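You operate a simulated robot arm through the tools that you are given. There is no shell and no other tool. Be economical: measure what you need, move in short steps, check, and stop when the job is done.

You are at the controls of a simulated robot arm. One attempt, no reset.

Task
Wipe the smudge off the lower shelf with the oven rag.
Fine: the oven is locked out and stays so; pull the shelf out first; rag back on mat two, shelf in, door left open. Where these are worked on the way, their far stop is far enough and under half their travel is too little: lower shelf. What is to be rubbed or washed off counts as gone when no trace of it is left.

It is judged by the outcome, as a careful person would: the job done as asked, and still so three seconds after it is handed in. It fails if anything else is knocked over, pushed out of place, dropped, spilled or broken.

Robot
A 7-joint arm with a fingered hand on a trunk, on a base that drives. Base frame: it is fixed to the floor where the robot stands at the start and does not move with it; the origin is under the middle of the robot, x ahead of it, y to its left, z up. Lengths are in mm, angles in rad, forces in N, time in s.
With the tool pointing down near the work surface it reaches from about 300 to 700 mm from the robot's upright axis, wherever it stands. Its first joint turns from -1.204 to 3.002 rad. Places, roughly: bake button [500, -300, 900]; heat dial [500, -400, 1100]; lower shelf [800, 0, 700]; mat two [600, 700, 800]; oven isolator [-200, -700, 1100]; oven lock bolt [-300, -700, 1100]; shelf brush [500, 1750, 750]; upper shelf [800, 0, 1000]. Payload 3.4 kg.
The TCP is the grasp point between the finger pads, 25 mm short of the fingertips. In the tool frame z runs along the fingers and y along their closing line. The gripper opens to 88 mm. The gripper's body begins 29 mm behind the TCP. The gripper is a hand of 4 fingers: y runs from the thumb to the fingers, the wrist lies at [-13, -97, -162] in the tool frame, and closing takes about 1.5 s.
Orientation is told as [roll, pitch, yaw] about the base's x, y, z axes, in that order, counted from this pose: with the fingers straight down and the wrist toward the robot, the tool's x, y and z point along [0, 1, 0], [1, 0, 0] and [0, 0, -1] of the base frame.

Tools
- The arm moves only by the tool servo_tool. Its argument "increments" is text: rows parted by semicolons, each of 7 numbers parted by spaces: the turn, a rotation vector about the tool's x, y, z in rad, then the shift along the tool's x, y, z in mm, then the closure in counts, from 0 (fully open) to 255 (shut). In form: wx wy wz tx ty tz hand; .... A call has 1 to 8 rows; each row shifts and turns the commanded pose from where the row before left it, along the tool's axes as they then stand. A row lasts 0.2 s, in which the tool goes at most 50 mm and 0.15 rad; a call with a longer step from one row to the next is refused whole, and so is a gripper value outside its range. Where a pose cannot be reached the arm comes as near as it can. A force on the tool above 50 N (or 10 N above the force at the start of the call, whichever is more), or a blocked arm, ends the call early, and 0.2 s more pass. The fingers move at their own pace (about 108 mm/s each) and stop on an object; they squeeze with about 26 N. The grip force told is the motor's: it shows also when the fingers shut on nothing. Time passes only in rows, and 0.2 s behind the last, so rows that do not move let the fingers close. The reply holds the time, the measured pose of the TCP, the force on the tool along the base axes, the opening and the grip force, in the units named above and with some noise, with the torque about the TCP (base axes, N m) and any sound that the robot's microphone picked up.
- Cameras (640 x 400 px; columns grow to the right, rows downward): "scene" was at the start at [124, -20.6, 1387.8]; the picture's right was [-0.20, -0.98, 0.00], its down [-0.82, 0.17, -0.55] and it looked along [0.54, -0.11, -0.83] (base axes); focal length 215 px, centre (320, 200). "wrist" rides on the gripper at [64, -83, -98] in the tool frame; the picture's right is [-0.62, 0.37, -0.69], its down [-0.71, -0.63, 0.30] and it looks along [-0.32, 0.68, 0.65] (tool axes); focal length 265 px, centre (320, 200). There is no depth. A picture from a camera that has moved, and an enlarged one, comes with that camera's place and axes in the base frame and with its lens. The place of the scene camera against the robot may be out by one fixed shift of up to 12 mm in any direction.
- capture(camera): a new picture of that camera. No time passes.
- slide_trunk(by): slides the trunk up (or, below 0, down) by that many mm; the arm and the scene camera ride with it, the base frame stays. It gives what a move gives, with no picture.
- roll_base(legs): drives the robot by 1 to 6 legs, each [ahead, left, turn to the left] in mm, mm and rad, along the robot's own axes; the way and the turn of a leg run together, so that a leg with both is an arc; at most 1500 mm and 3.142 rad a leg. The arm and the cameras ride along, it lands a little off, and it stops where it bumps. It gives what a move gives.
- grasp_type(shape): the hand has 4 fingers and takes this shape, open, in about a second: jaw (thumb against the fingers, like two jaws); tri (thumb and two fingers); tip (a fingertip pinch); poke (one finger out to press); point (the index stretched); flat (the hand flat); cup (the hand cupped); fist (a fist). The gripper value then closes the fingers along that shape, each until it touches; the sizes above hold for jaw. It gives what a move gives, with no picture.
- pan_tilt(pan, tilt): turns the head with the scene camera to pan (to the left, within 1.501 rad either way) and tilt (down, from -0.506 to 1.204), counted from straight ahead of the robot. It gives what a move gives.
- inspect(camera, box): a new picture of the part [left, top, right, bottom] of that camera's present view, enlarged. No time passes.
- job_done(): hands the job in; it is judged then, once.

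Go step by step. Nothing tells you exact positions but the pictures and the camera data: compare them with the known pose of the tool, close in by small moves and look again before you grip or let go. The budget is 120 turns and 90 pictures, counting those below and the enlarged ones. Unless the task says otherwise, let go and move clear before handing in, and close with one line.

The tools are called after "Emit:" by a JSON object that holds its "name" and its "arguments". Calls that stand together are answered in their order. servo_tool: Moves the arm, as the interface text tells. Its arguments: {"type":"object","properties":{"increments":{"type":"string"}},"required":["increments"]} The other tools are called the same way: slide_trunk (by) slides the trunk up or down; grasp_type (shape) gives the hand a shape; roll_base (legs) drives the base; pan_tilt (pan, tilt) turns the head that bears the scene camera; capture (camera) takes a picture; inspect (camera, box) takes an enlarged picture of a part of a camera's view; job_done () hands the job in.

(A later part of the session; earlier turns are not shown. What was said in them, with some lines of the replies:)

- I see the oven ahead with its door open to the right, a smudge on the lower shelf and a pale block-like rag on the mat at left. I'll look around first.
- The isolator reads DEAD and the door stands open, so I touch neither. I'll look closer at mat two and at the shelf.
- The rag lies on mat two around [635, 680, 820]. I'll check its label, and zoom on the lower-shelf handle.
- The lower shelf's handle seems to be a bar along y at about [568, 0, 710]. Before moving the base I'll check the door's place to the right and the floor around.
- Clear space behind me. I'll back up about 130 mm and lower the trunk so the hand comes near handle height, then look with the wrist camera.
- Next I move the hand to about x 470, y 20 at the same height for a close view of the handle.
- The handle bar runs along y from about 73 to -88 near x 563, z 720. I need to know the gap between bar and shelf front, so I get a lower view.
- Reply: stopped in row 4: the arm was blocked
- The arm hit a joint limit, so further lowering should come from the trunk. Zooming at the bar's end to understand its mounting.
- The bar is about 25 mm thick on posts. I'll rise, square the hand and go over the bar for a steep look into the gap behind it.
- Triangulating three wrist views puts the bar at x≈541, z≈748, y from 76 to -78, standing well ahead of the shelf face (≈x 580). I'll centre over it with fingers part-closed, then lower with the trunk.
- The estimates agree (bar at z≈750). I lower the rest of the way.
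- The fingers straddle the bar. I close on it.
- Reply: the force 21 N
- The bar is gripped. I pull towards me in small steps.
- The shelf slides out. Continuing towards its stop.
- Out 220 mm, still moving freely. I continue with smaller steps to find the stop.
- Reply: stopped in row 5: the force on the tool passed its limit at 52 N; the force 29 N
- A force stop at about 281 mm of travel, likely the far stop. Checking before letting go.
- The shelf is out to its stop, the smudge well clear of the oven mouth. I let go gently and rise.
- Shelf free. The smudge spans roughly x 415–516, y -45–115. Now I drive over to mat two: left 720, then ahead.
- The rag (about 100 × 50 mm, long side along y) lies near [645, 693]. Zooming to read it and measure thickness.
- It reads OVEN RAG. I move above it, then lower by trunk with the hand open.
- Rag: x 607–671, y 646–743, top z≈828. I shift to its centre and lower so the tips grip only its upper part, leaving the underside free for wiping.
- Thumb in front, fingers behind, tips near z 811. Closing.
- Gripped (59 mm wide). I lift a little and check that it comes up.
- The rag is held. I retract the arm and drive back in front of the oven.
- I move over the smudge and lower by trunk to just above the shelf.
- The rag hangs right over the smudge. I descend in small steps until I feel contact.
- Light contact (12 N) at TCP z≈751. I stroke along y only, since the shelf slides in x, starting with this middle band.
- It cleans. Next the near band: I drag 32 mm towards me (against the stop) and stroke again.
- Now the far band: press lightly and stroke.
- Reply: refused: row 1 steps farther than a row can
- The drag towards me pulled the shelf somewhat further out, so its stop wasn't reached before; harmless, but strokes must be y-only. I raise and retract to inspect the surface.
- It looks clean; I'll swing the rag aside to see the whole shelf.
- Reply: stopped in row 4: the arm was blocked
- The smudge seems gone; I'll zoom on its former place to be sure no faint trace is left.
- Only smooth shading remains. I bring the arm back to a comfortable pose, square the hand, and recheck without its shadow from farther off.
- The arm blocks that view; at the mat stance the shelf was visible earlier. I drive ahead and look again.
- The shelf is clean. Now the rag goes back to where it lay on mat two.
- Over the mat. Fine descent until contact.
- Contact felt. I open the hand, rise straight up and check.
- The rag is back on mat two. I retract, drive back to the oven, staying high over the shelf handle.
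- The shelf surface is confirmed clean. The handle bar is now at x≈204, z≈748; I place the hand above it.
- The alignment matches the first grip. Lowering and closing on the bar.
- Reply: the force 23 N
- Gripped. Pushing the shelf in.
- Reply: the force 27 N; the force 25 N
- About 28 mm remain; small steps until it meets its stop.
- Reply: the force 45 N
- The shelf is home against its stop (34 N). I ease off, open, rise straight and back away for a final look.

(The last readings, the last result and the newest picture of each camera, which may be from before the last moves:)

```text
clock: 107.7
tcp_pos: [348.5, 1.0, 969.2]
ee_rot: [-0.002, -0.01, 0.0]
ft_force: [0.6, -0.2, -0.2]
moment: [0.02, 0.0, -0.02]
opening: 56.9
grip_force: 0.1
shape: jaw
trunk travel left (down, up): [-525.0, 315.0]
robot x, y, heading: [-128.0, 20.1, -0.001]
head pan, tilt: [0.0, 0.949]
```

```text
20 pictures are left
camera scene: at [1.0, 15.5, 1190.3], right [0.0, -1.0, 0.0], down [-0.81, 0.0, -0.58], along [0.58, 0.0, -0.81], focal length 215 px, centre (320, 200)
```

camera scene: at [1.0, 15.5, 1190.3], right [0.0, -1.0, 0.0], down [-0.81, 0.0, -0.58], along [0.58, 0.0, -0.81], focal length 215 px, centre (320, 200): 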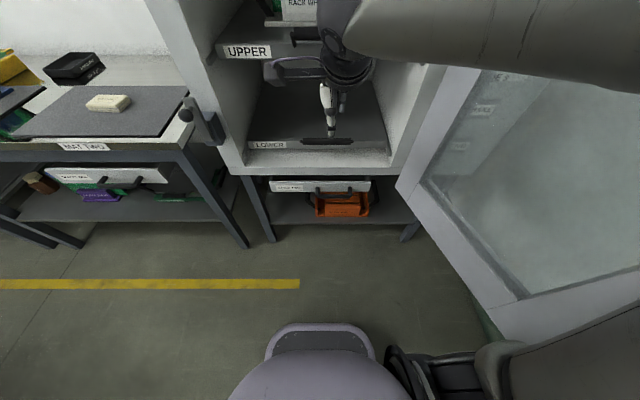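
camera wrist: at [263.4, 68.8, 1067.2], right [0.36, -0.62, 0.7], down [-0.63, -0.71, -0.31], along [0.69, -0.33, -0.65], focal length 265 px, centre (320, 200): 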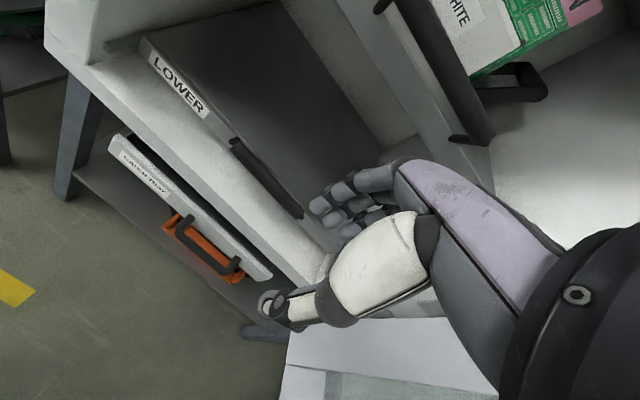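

The shelf is in and clean, the rag is on mat two and the door is open. One last look at the isolator.

Emit:
{"name": "pan_tilt", "arguments": {"pan": -1.3, "tilt": 0.3}}

Emit:
{"name": "capture", "arguments": {"camera": "scene"}}

Emit:
{"name": "inspect", "arguments": {"camera": "wrist", "box": [130, 0, 400, 220]}}

```text
clock: 109.2
tcp_pos: [347.5, 2.4, 970.2]
ee_rot: [-0.002, -0.008, -0.001]
ft_force: [0.2, -0.3, 0.2]
moment: [0.02, -0.02, -0.01]
opening: 56.8
grip_force: 0.0
shape: jaw
trunk travel left (down, up): [-525.0, 315.0]
robot x, y, heading: [-125.7, 23.9, -0.002]
head pan, tilt: [-1.3, 0.3]
```

```text
19 pictures are left
camera scene: at [-46.9, -74.3, 1246.2], right [-0.96, -0.27, 0.0], down [-0.08, 0.29, -0.96], along [0.26, -0.92, -0.3], focal length 215 px, centre (320, 200)
```

scene: 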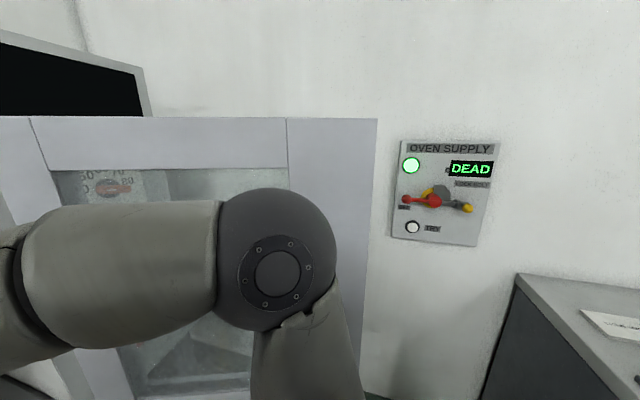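

```text
1.82 times, centred on (265, 110) of wrist
camera zoom: at [263.3, 68.8, 1067.2], right [0.36, -0.62, 0.7], down [-0.63, -0.71, -0.31], along [0.69, -0.33, -0.65], focal length 483 px, centre (420, 364)
```

zoom: 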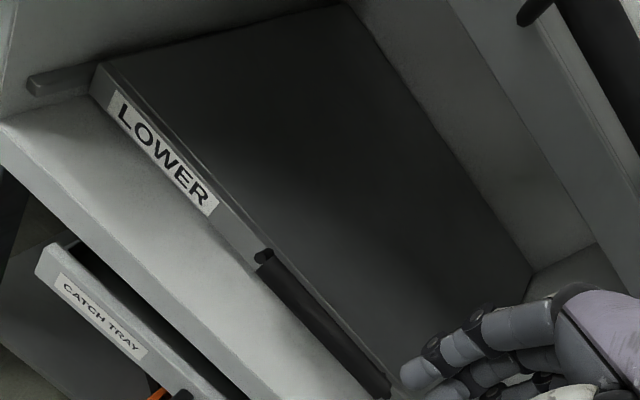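

The supply still reads DEAD and everything is in place, so I hand in.

Emit:
{"name": "job_done", "arguments": {}}

```text
The job is handed in.
```

The smudge is wiped off the lower shelf with no visible trace left, the oven rag is back on mat two, the shelf is pushed in, the door is open, and the oven supply still reads DEAD.
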